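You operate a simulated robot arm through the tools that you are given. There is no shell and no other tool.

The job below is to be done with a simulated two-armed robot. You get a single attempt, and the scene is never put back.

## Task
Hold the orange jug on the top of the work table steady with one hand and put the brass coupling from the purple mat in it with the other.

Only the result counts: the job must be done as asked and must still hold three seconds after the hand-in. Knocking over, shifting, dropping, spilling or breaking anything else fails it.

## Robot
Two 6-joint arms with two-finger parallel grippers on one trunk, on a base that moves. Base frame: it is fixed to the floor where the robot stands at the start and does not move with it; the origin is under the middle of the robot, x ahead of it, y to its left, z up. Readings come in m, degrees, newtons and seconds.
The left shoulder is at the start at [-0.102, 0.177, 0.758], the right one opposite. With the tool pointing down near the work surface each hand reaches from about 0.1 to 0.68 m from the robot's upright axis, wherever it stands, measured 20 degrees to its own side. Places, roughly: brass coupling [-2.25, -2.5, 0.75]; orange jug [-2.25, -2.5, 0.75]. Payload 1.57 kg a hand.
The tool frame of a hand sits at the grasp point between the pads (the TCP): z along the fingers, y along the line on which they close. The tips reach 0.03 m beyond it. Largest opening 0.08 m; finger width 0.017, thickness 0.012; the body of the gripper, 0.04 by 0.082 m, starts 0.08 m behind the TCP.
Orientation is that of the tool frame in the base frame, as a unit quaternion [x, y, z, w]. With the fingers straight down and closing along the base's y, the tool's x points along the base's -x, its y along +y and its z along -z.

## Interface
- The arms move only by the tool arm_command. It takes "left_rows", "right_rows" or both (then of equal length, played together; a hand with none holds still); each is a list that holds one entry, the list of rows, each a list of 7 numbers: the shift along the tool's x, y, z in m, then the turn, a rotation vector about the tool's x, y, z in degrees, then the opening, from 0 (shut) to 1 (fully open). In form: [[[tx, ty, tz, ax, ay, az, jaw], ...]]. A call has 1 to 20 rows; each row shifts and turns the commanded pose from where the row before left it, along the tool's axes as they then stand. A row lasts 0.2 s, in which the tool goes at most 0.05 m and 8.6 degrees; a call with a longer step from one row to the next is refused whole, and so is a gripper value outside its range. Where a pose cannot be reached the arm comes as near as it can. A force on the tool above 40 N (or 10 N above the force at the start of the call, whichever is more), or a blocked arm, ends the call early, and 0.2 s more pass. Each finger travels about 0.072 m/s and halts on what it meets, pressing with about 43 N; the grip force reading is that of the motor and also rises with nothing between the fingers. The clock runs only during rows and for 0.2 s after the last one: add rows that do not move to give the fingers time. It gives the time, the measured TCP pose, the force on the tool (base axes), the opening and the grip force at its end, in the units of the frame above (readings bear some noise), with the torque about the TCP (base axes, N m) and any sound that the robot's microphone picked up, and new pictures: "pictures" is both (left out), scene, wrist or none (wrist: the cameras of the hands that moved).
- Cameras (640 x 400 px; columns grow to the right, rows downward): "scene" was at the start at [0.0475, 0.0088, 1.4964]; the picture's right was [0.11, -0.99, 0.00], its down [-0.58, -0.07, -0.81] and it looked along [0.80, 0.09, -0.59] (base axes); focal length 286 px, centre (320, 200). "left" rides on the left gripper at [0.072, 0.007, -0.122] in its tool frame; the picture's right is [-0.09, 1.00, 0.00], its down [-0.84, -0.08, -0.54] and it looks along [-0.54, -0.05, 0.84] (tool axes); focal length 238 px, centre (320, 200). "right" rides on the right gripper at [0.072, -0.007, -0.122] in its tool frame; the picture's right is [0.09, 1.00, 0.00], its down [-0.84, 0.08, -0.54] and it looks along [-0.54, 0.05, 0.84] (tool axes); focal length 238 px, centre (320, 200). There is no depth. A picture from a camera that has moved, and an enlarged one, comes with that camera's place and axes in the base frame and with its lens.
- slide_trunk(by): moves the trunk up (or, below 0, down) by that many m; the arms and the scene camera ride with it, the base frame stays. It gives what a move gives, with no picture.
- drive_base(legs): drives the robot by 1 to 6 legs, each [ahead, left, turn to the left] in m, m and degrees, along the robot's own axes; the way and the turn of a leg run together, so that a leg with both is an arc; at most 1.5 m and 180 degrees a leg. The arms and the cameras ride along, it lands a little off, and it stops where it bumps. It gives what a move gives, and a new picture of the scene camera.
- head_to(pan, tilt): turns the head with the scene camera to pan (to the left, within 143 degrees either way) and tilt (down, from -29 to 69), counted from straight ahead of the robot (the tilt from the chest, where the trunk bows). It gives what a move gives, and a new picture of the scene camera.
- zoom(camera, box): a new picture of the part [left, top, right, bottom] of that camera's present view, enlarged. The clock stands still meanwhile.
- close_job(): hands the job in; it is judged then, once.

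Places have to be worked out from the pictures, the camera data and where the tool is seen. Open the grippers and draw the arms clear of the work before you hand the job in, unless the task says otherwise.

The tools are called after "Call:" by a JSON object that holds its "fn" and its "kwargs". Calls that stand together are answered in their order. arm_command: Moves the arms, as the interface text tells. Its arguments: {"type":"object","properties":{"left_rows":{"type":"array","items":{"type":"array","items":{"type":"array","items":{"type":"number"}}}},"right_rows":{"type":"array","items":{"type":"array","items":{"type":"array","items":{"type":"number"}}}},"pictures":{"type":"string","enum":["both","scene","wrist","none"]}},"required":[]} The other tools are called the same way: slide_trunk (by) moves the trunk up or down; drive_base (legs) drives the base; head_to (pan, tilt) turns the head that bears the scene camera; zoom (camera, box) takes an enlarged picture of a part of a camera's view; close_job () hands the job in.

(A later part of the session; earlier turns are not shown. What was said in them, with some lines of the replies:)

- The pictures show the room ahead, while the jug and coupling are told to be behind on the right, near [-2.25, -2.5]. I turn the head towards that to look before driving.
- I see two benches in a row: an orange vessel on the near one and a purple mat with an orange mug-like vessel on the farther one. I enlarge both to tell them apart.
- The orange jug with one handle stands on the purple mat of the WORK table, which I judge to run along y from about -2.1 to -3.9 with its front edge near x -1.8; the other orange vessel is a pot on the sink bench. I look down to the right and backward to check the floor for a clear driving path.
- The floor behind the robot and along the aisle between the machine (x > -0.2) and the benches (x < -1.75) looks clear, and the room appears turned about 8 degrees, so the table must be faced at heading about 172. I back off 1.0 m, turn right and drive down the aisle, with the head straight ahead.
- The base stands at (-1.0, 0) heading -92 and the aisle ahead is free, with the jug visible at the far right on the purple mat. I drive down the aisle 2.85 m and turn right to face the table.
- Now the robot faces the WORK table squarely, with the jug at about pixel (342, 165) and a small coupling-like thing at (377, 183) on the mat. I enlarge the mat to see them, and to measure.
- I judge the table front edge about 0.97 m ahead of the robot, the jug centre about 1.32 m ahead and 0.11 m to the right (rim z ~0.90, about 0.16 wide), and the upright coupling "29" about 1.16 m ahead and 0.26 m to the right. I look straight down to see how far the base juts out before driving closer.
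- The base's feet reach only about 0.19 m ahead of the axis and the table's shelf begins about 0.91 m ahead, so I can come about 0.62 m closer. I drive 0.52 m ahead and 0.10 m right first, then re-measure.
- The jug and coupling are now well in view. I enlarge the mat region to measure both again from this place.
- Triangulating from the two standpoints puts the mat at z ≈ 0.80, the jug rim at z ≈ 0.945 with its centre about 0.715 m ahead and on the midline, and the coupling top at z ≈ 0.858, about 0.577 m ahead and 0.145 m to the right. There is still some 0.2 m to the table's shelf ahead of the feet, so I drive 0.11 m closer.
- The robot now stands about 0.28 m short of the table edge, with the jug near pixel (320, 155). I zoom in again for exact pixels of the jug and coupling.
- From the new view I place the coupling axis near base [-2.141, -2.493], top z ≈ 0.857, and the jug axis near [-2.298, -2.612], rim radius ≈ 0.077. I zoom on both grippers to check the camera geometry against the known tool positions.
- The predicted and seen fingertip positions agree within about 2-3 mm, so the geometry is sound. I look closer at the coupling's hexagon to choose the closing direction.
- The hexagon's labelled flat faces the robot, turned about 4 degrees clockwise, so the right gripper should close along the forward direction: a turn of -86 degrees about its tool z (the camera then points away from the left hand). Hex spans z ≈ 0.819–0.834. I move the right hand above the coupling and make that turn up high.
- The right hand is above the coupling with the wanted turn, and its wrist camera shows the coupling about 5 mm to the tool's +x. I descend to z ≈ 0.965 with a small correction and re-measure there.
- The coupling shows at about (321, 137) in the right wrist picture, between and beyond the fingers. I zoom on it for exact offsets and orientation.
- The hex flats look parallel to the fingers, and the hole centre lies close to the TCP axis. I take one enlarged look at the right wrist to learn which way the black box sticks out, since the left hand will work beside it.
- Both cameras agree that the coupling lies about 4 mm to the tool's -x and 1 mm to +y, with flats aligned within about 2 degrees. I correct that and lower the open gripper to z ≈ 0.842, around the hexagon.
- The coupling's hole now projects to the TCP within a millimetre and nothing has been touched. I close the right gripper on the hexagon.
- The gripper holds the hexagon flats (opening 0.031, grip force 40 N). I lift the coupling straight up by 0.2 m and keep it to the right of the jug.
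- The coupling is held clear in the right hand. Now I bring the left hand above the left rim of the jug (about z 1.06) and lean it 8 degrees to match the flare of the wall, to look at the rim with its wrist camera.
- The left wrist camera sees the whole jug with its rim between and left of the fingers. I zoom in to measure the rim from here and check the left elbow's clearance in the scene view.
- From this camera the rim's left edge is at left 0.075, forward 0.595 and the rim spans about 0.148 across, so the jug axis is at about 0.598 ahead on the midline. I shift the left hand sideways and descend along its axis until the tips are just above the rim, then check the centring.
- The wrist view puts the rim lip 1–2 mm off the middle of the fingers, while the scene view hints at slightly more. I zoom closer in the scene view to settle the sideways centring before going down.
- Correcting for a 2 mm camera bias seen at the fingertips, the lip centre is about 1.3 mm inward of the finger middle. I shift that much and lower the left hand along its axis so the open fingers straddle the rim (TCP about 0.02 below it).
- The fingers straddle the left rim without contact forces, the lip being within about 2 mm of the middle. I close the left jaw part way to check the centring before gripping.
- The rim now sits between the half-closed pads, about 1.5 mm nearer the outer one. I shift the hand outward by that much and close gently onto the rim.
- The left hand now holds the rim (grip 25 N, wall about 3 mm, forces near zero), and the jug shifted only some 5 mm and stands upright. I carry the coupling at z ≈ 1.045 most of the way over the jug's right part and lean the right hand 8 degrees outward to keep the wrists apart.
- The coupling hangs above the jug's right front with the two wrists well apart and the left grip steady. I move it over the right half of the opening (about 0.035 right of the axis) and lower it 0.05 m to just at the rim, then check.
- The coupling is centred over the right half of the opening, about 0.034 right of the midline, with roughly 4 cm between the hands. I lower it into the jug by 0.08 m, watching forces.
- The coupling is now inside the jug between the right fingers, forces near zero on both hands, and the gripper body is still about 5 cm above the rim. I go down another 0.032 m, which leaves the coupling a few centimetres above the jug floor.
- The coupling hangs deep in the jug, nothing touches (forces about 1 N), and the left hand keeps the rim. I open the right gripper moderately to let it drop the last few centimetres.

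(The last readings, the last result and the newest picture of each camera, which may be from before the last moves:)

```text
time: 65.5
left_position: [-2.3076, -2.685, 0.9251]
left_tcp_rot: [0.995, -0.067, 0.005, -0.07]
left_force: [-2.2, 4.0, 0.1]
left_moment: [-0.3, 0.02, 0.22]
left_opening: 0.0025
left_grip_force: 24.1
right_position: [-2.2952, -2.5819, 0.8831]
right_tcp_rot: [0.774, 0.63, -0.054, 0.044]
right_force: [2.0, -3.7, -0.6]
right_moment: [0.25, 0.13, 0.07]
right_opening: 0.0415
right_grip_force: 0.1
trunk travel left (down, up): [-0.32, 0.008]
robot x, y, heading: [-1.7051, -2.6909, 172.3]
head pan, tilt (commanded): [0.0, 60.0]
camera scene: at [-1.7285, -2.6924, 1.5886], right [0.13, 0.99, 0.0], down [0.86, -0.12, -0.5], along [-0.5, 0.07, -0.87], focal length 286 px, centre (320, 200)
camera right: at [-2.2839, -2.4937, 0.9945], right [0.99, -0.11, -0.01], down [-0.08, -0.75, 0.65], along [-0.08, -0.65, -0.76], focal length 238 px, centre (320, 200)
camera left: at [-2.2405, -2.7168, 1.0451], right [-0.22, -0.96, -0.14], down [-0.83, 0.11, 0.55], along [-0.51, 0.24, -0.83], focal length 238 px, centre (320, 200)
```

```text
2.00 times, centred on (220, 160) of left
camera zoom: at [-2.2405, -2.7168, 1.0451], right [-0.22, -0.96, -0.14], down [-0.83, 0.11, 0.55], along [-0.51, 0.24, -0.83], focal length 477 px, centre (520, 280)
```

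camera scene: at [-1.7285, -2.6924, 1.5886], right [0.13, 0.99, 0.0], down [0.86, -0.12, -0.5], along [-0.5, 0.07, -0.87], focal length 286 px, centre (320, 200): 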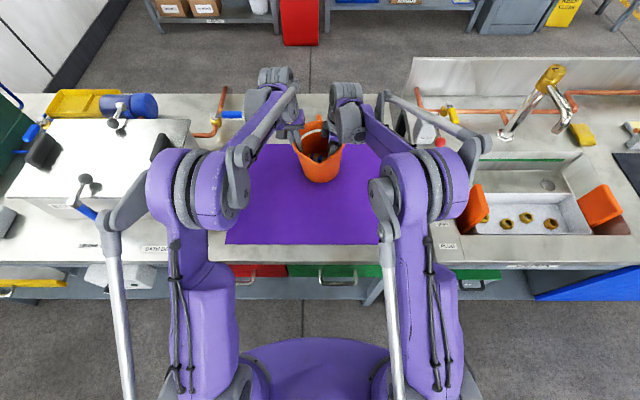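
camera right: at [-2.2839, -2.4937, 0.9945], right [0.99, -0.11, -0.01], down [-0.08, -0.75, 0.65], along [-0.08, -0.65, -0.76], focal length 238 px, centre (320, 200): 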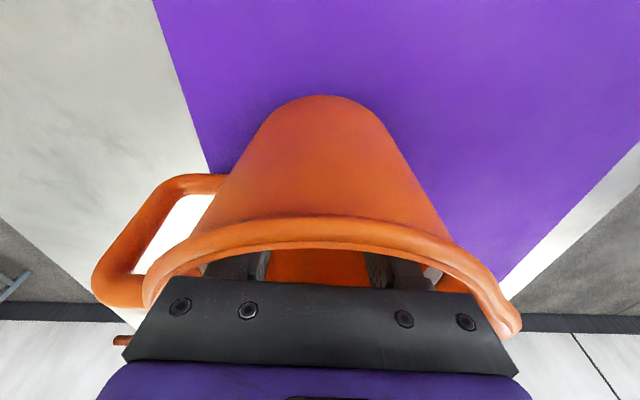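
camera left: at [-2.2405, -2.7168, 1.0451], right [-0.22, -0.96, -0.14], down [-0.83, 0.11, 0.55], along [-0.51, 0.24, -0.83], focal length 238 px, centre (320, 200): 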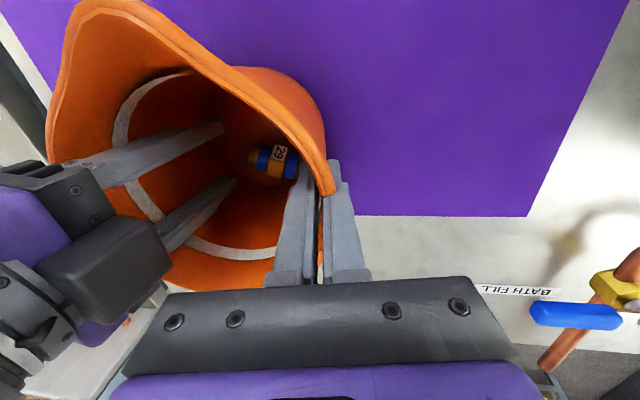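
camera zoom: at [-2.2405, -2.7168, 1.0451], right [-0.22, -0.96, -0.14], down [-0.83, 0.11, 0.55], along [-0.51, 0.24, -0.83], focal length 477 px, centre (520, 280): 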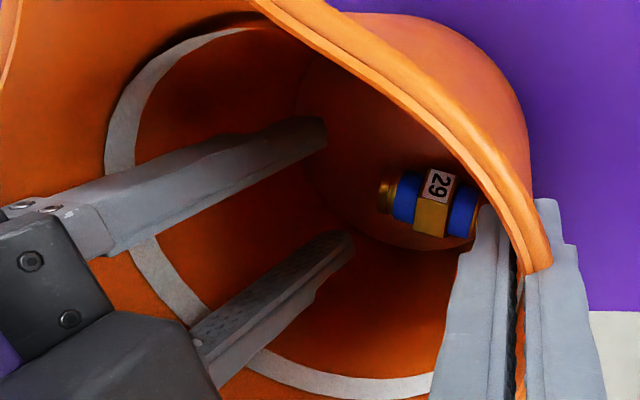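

The coupling "29" lies on its side on the jug floor. Small opposite forces of about 4 N on both hands show the opened right fingers just touching the jug wall, so I narrow them a bit and draw the right hand straight up out of the jug while the left keeps holding.

Call:
{"fn": "arm_command", "kwargs": {"right_rows": [[[0, 0, 0, 0, 0, 0, 0.3], [0, 0, 0, 0, 0, 0, 0.3], [-0.0028, 0, -0.0198, 0, 0, 0, 0.3], [-0.0049, 0, -0.0347, 0, 0, 0, 0.3], [-0.0056, 0, -0.0396, 0, 0, 0, 0.3], [-0.0056, 0, -0.0396, 0, 0, 0, 0.3], [-0.0049, 0, -0.0347, 0, 0, 0, 0.3], [0, 0, 0, 0, 0, 0, 0.3]]], "left_rows": [[[0, 0, 0, 0, 0, 0, 0], [0, 0, 0, 0, 0, 0, 0], [0, 0, 0, 0, 0, 0, 0], [0, 0, 0, 0, 0, 0, 0], [0, 0, 0, 0, 0, 0, 0], [0, 0, 0, 0, 0, 0, 0], [0, 0, 0, 0, 0, 0, 0], [0, 0, 0, 0, 0, 0, 0]]], "pictures": "both"}}

```text
time: 67.3
left_position: [-2.3077, -2.6831, 0.9258]
left_tcp_rot: [0.995, -0.067, 0.005, -0.071]
left_force: [0.3, -0.4, -0.3]
left_moment: [-0.18, -0.08, 0.01]
left_opening: 0.0026
left_grip_force: 24.5
right_position: [-2.2937, -2.5819, 1.0518]
right_tcp_rot: [0.774, 0.63, -0.054, 0.044]
right_force: [-0.5, 0.2, 0.7]
right_moment: [0.02, 0.01, 0.01]
right_opening: 0.0241
right_grip_force: 0.0
trunk travel left (down, up): [-0.32, 0.008]
robot x, y, heading: [-1.7065, -2.6942, 172.4]
head pan, tilt (commanded): [0.0, 60.0]
camera scene: at [-1.7284, -2.6924, 1.5885], right [0.13, 0.99, 0.0], down [0.86, -0.12, -0.5], along [-0.5, 0.07, -0.87], focal length 286 px, centre (320, 200)
camera right: at [-2.2829, -2.4928, 1.163], right [0.99, -0.11, -0.01], down [-0.08, -0.75, 0.65], along [-0.08, -0.65, -0.76], focal length 238 px, centre (320, 200)
camera left: at [-2.2403, -2.7169, 1.0451], right [-0.22, -0.96, -0.14], down [-0.83, 0.11, 0.55], along [-0.51, 0.24, -0.83], focal length 238 px, centre (320, 200)
```

scene: 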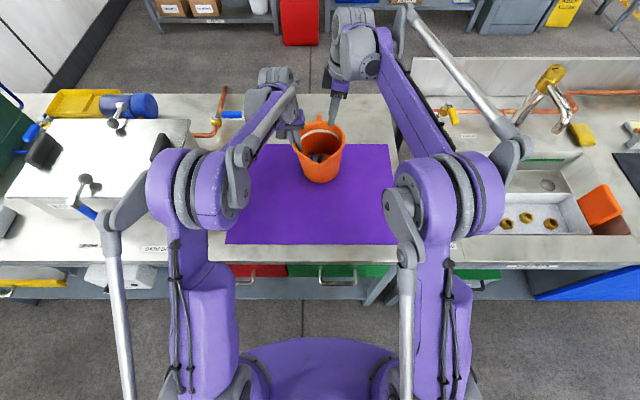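
right: 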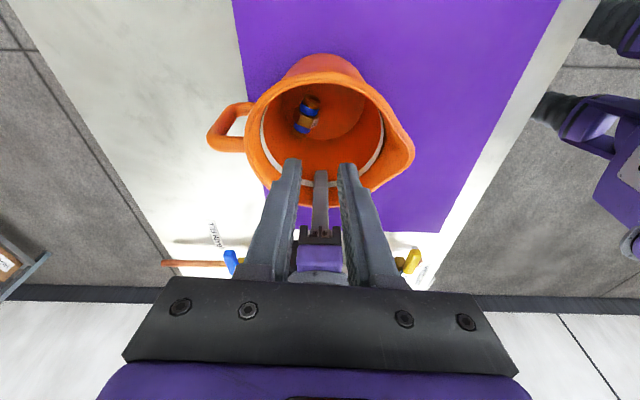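
left: 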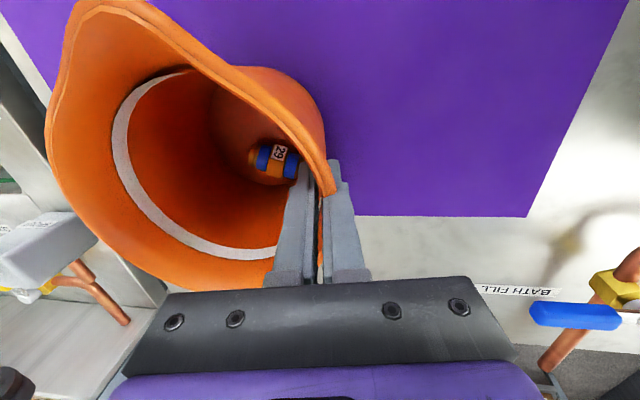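

The right hand is clear above, and its picture shows the coupling lying in the jug. I withdraw the right hand to the right and up, with the left hand still holding.

Call:
{"fn": "arm_command", "kwargs": {"right_rows": [[[0.0, 0, -0.03, 0, 0, 0, 0.3], [0.024, 0.026, -0.012, 0, 0, 0, 0.3], [0.024, 0.026, -0.012, 0, 0, 0, 0.3], [0.024, 0.026, -0.012, 0, 0, 0, 0.3], [0.024, 0.026, -0.012, 0, 0, 0, 0.6], [0.024, 0.026, -0.012, 0, 8, 0, 1], [0, 0, 0, 0, 0, 0, 1]]], "left_rows": [[[0, 0, 0, 0, 0, 0, 0], [0, 0, 0, 0, 0, 0, 0], [0, 0, 0, 0, 0, 0, 0], [0, 0, 0, 0, 0, 0, 0], [0, 0, 0, 0, 0, 0, 0], [0, 0, 0, 0, 0, 0, 0], [0, 0, 0, 0, 0, 0, 0]]], "pictures": "scene"}}

Call:
{"fn": "zoom", "kwargs": {"camera": "scene", "box": [270, 90, 370, 190]}}

```text
time: 69.0
left_position: [-2.3066, -2.6833, 0.9256]
left_tcp_rot: [0.995, -0.066, 0.005, -0.069]
left_force: [-0.1, 0.0, -1.1]
left_moment: [-0.2, -0.02, -0.02]
left_opening: 0.0027
left_grip_force: 24.2
right_position: [-2.1412, -2.4796, 1.127]
right_tcp_rot: [0.776, 0.631, 0.0, 0.0]
right_force: [-0.4, -0.5, -0.4]
right_moment: [-0.04, 0.0, 0.01]
right_opening: 0.0801
right_grip_force: 0.1
trunk travel left (down, up): [-0.32, 0.008]
robot x, y, heading: [-1.7031, -2.6923, 172.5]
head pan, tilt (commanded): [0.0, 60.0]
camera scene: at [-1.7287, -2.6922, 1.5886], right [0.13, 0.99, 0.0], down [0.86, -0.12, -0.5], along [-0.5, 0.07, -0.87], focal length 286 px, centre (320, 200)
```

scene: 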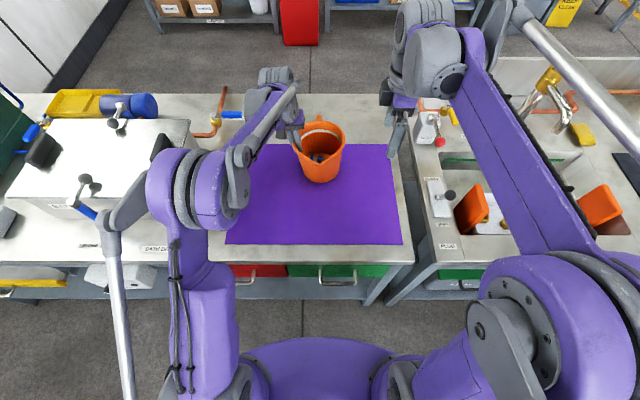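

```text
4.00 times, centred on (320, 140) of scene
camera zoom: at [-1.7287, -2.6922, 1.5886], right [0.13, 0.99, 0.0], down [0.86, -0.12, -0.5], along [-0.5, 0.07, -0.87], focal length 1144 px, centre (320, 440)
```

zoom: 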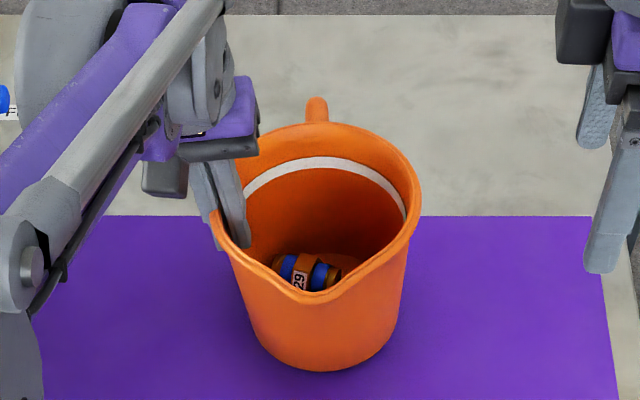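

The coupling lies at rest inside the upright jug and the right hand is clear. Now I open the left fingers slowly so the jug is let go without a push.

Call:
{"fn": "arm_command", "kwargs": {"left_rows": [[[0, 0, 0, 0, 0, 0, 0.05], [0, 0, 0, 0, 0, 0, 0.1], [0, 0, 0, 0, 0, 0, 0.18], [0, 0, 0, 0, 0, 0, 0.26], [0, 0, 0, 0, 0, 0, 0.32], [0, 0, 0, 0, 0, 0, 0.32]]], "pictures": "both"}}

Call:
{"fn": "zoom", "kwargs": {"camera": "left", "box": [220, 110, 400, 270]}}

```text
time: 70.3
left_position: [-2.3074, -2.6824, 0.926]
left_tcp_rot: [0.995, -0.067, 0.005, -0.07]
left_force: [0.6, 0.2, -0.3]
left_moment: [-0.01, 0.01, -0.04]
left_opening: 0.0255
left_grip_force: 0.0
right_position: [-2.1408, -2.4801, 1.1262]
right_tcp_rot: [0.776, 0.631, 0.0, 0.0]
right_force: [0.6, 0.3, 0.3]
right_moment: [0.03, -0.02, -0.03]
right_opening: 0.0799
right_grip_force: 0.1
trunk travel left (down, up): [-0.32, 0.008]
robot x, y, heading: [-1.7047, -2.6958, 172.3]
head pan, tilt (commanded): [0.0, 60.0]
camera scene: at [-1.7282, -2.6924, 1.5886], right [0.13, 0.99, 0.0], down [0.86, -0.12, -0.5], along [-0.5, 0.07, -0.87], focal length 286 px, centre (320, 200)
camera left: at [-2.2403, -2.7169, 1.0452], right [-0.22, -0.96, -0.14], down [-0.83, 0.11, 0.55], along [-0.51, 0.24, -0.83], focal length 238 px, centre (320, 200)
```

scene: 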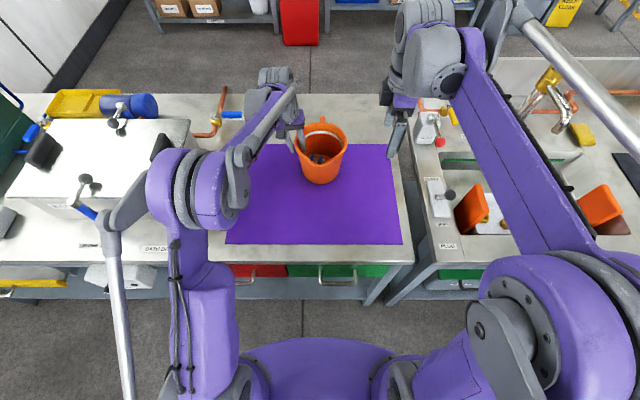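
left: 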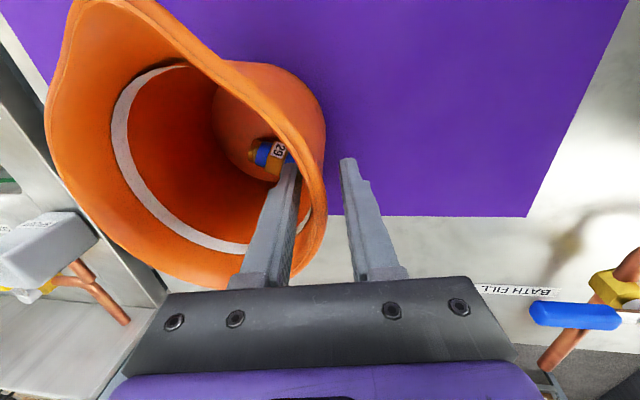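

```text
2.50 times, centred on (310, 190) of left
camera zoom: at [-2.2403, -2.7169, 1.0452], right [-0.22, -0.96, -0.14], down [-0.83, 0.11, 0.55], along [-0.51, 0.24, -0.83], focal length 596 px, centre (345, 225)
```

zoom: 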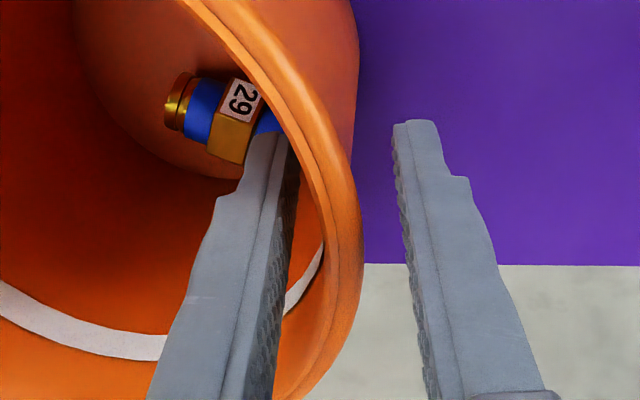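

The jug stands free between the open pads with about 8 mm on each side, coupling inside, and no force on the hand. I raise the left hand along its axis clear of the rim, then back and up.

Call:
{"fn": "arm_command", "kwargs": {"left_rows": [[[0, 0, -0.015, 0, 0, 0, 0.32], [0, 0, -0.03, 0, 0, 0, 0.32], [0, 0, -0.04, 0, 0, 0, 0.32], [0, 0, -0.045, 0, 0, 0, 0.32], [0, 0, -0.045, 0, 0, 0, 0.6], [0.02, 0.02, -0.03, 0, 0, 0, 1], [0.025, 0.025, -0.03, -8, 0, 0, 1], [0.03, 0.025, -0.02, 0, 0, 0, 1], [0.03, 0.025, -0.02, 0, 0, 0, 1], [0.03, 0.025, 0, 0, 0, 0, 1], [0, 0, 0, 0, 0, 0, 1]]], "pictures": "both"}}

Call:
{"fn": "zoom", "kwargs": {"camera": "scene", "box": [270, 90, 390, 190]}}

```text
time: 72.8
left_position: [-2.1925, -2.8533, 1.1896]
left_tcp_rot: [0.998, -0.068, 0.0, 0.0]
left_force: [-0.1, 0.6, -0.6]
left_moment: [-0.02, 0.0, 0.03]
left_opening: 0.0801
left_grip_force: 0.0
right_position: [-2.1418, -2.4802, 1.1267]
right_tcp_rot: [0.776, 0.631, 0.001, -0.001]
right_force: [-0.3, 0.0, 0.4]
right_moment: [-0.01, -0.01, 0.03]
right_opening: 0.0802
right_grip_force: 0.0
trunk travel left (down, up): [-0.32, 0.008]
robot x, y, heading: [-1.7053, -2.6927, 172.3]
head pan, tilt (commanded): [0.0, 60.0]
camera scene: at [-1.729, -2.6921, 1.5886], right [0.13, 0.99, 0.0], down [0.86, -0.12, -0.5], along [-0.49, 0.07, -0.87], focal length 286 px, centre (320, 200)
camera left: at [-2.125, -2.8699, 1.3109], right [-0.23, -0.97, 0.0], down [-0.82, 0.19, 0.54], along [-0.53, 0.12, -0.84], focal length 238 px, centre (320, 200)
```

scene: 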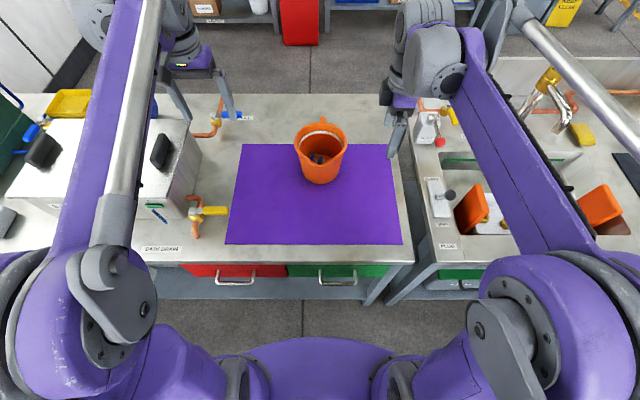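
left: 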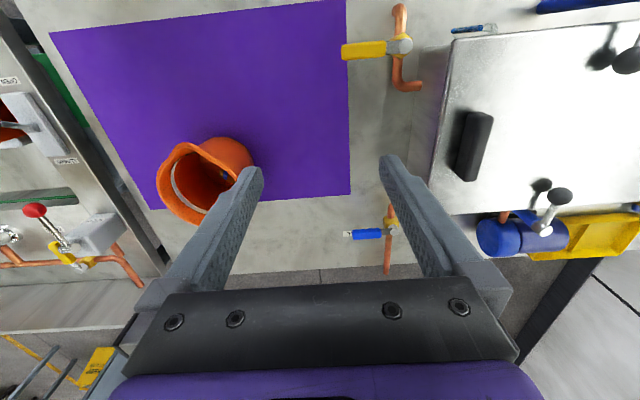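

```text
4.00 times, centred on (330, 140) of scene
camera zoom: at [-1.729, -2.6921, 1.5886], right [0.13, 0.99, 0.0], down [0.86, -0.12, -0.5], along [-0.49, 0.07, -0.87], focal length 1144 px, centre (280, 440)
```

zoom: 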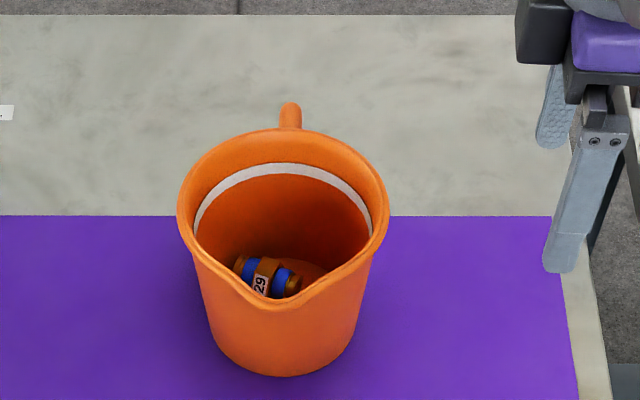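

The jug stands upright at its place on the mat with the coupling resting inside, and both grippers are open. I raise the right hand a bit more to be well clear, then hand in.

Call:
{"fn": "arm_command", "kwargs": {"right_rows": [[[0.02, 0.01, -0.035, 0, 0, 0, 1], [0.02, 0.01, -0.035, 0, 0, 0, 1], [0, 0, 0, 0, 0, 0, 1], [0, 0, 0, 0, 0, 0, 1]]], "pictures": "scene"}}

```text
time: 73.8
left_position: [-2.1934, -2.8538, 1.1894]
left_tcp_rot: [0.998, -0.067, 0.0, 0.0]
left_force: [0.0, 0.6, -0.4]
left_moment: [-0.02, -0.01, 0.03]
left_opening: 0.0797
left_grip_force: 0.0
right_position: [-2.1135, -2.4416, 1.1963]
right_tcp_rot: [0.776, 0.631, 0.0, 0.0]
right_force: [0.3, 1.0, 0.1]
right_moment: [-0.01, -0.01, -0.01]
right_opening: 0.08
right_grip_force: 0.0
trunk travel left (down, up): [-0.32, 0.008]
robot x, y, heading: [-1.7046, -2.6957, 172.3]
head pan, tilt (commanded): [0.0, 60.0]
camera scene: at [-1.728, -2.6923, 1.5886], right [0.13, 0.99, 0.0], down [0.86, -0.12, -0.5], along [-0.5, 0.07, -0.87], focal length 286 px, centre (320, 200)
```

scene: 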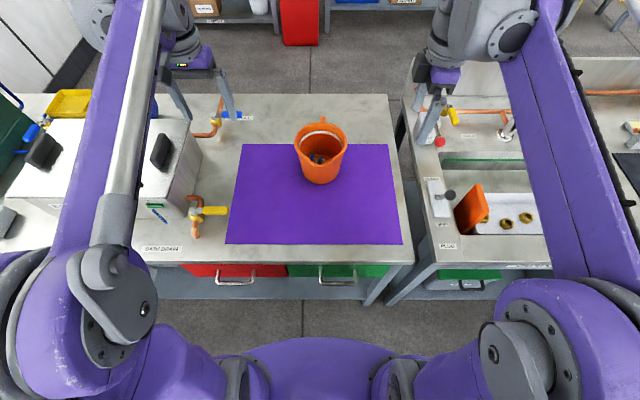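

The last picture shows the coupling inside the upright jug, nothing else shifted, and both open hands clear of it. I hand the job in.

Call:
{"fn": "close_job", "kwargs": {}}

```text
The job is handed in.
```

The brass coupling (labelled 29) is now in the orange jug on the work table. The left hand held the jug by its rim while the right hand lowered the coupling in and let it go. I handed the job in at that point; I haven't seen the verdict.

- **Coupling:** It dropped the last few centimetres and lies on its side on the jug floor.
- **Jug:** It stands upright on the mat. It slid about 5 mm when the left hand closed on the rim, and moved partly back when released. While the right fingers opened inside it, they touched the wall lightly, at about 4 N.
- **Surroundings:** Nothing else looked moved in the last picture. Both grippers are open and clear of the jug.
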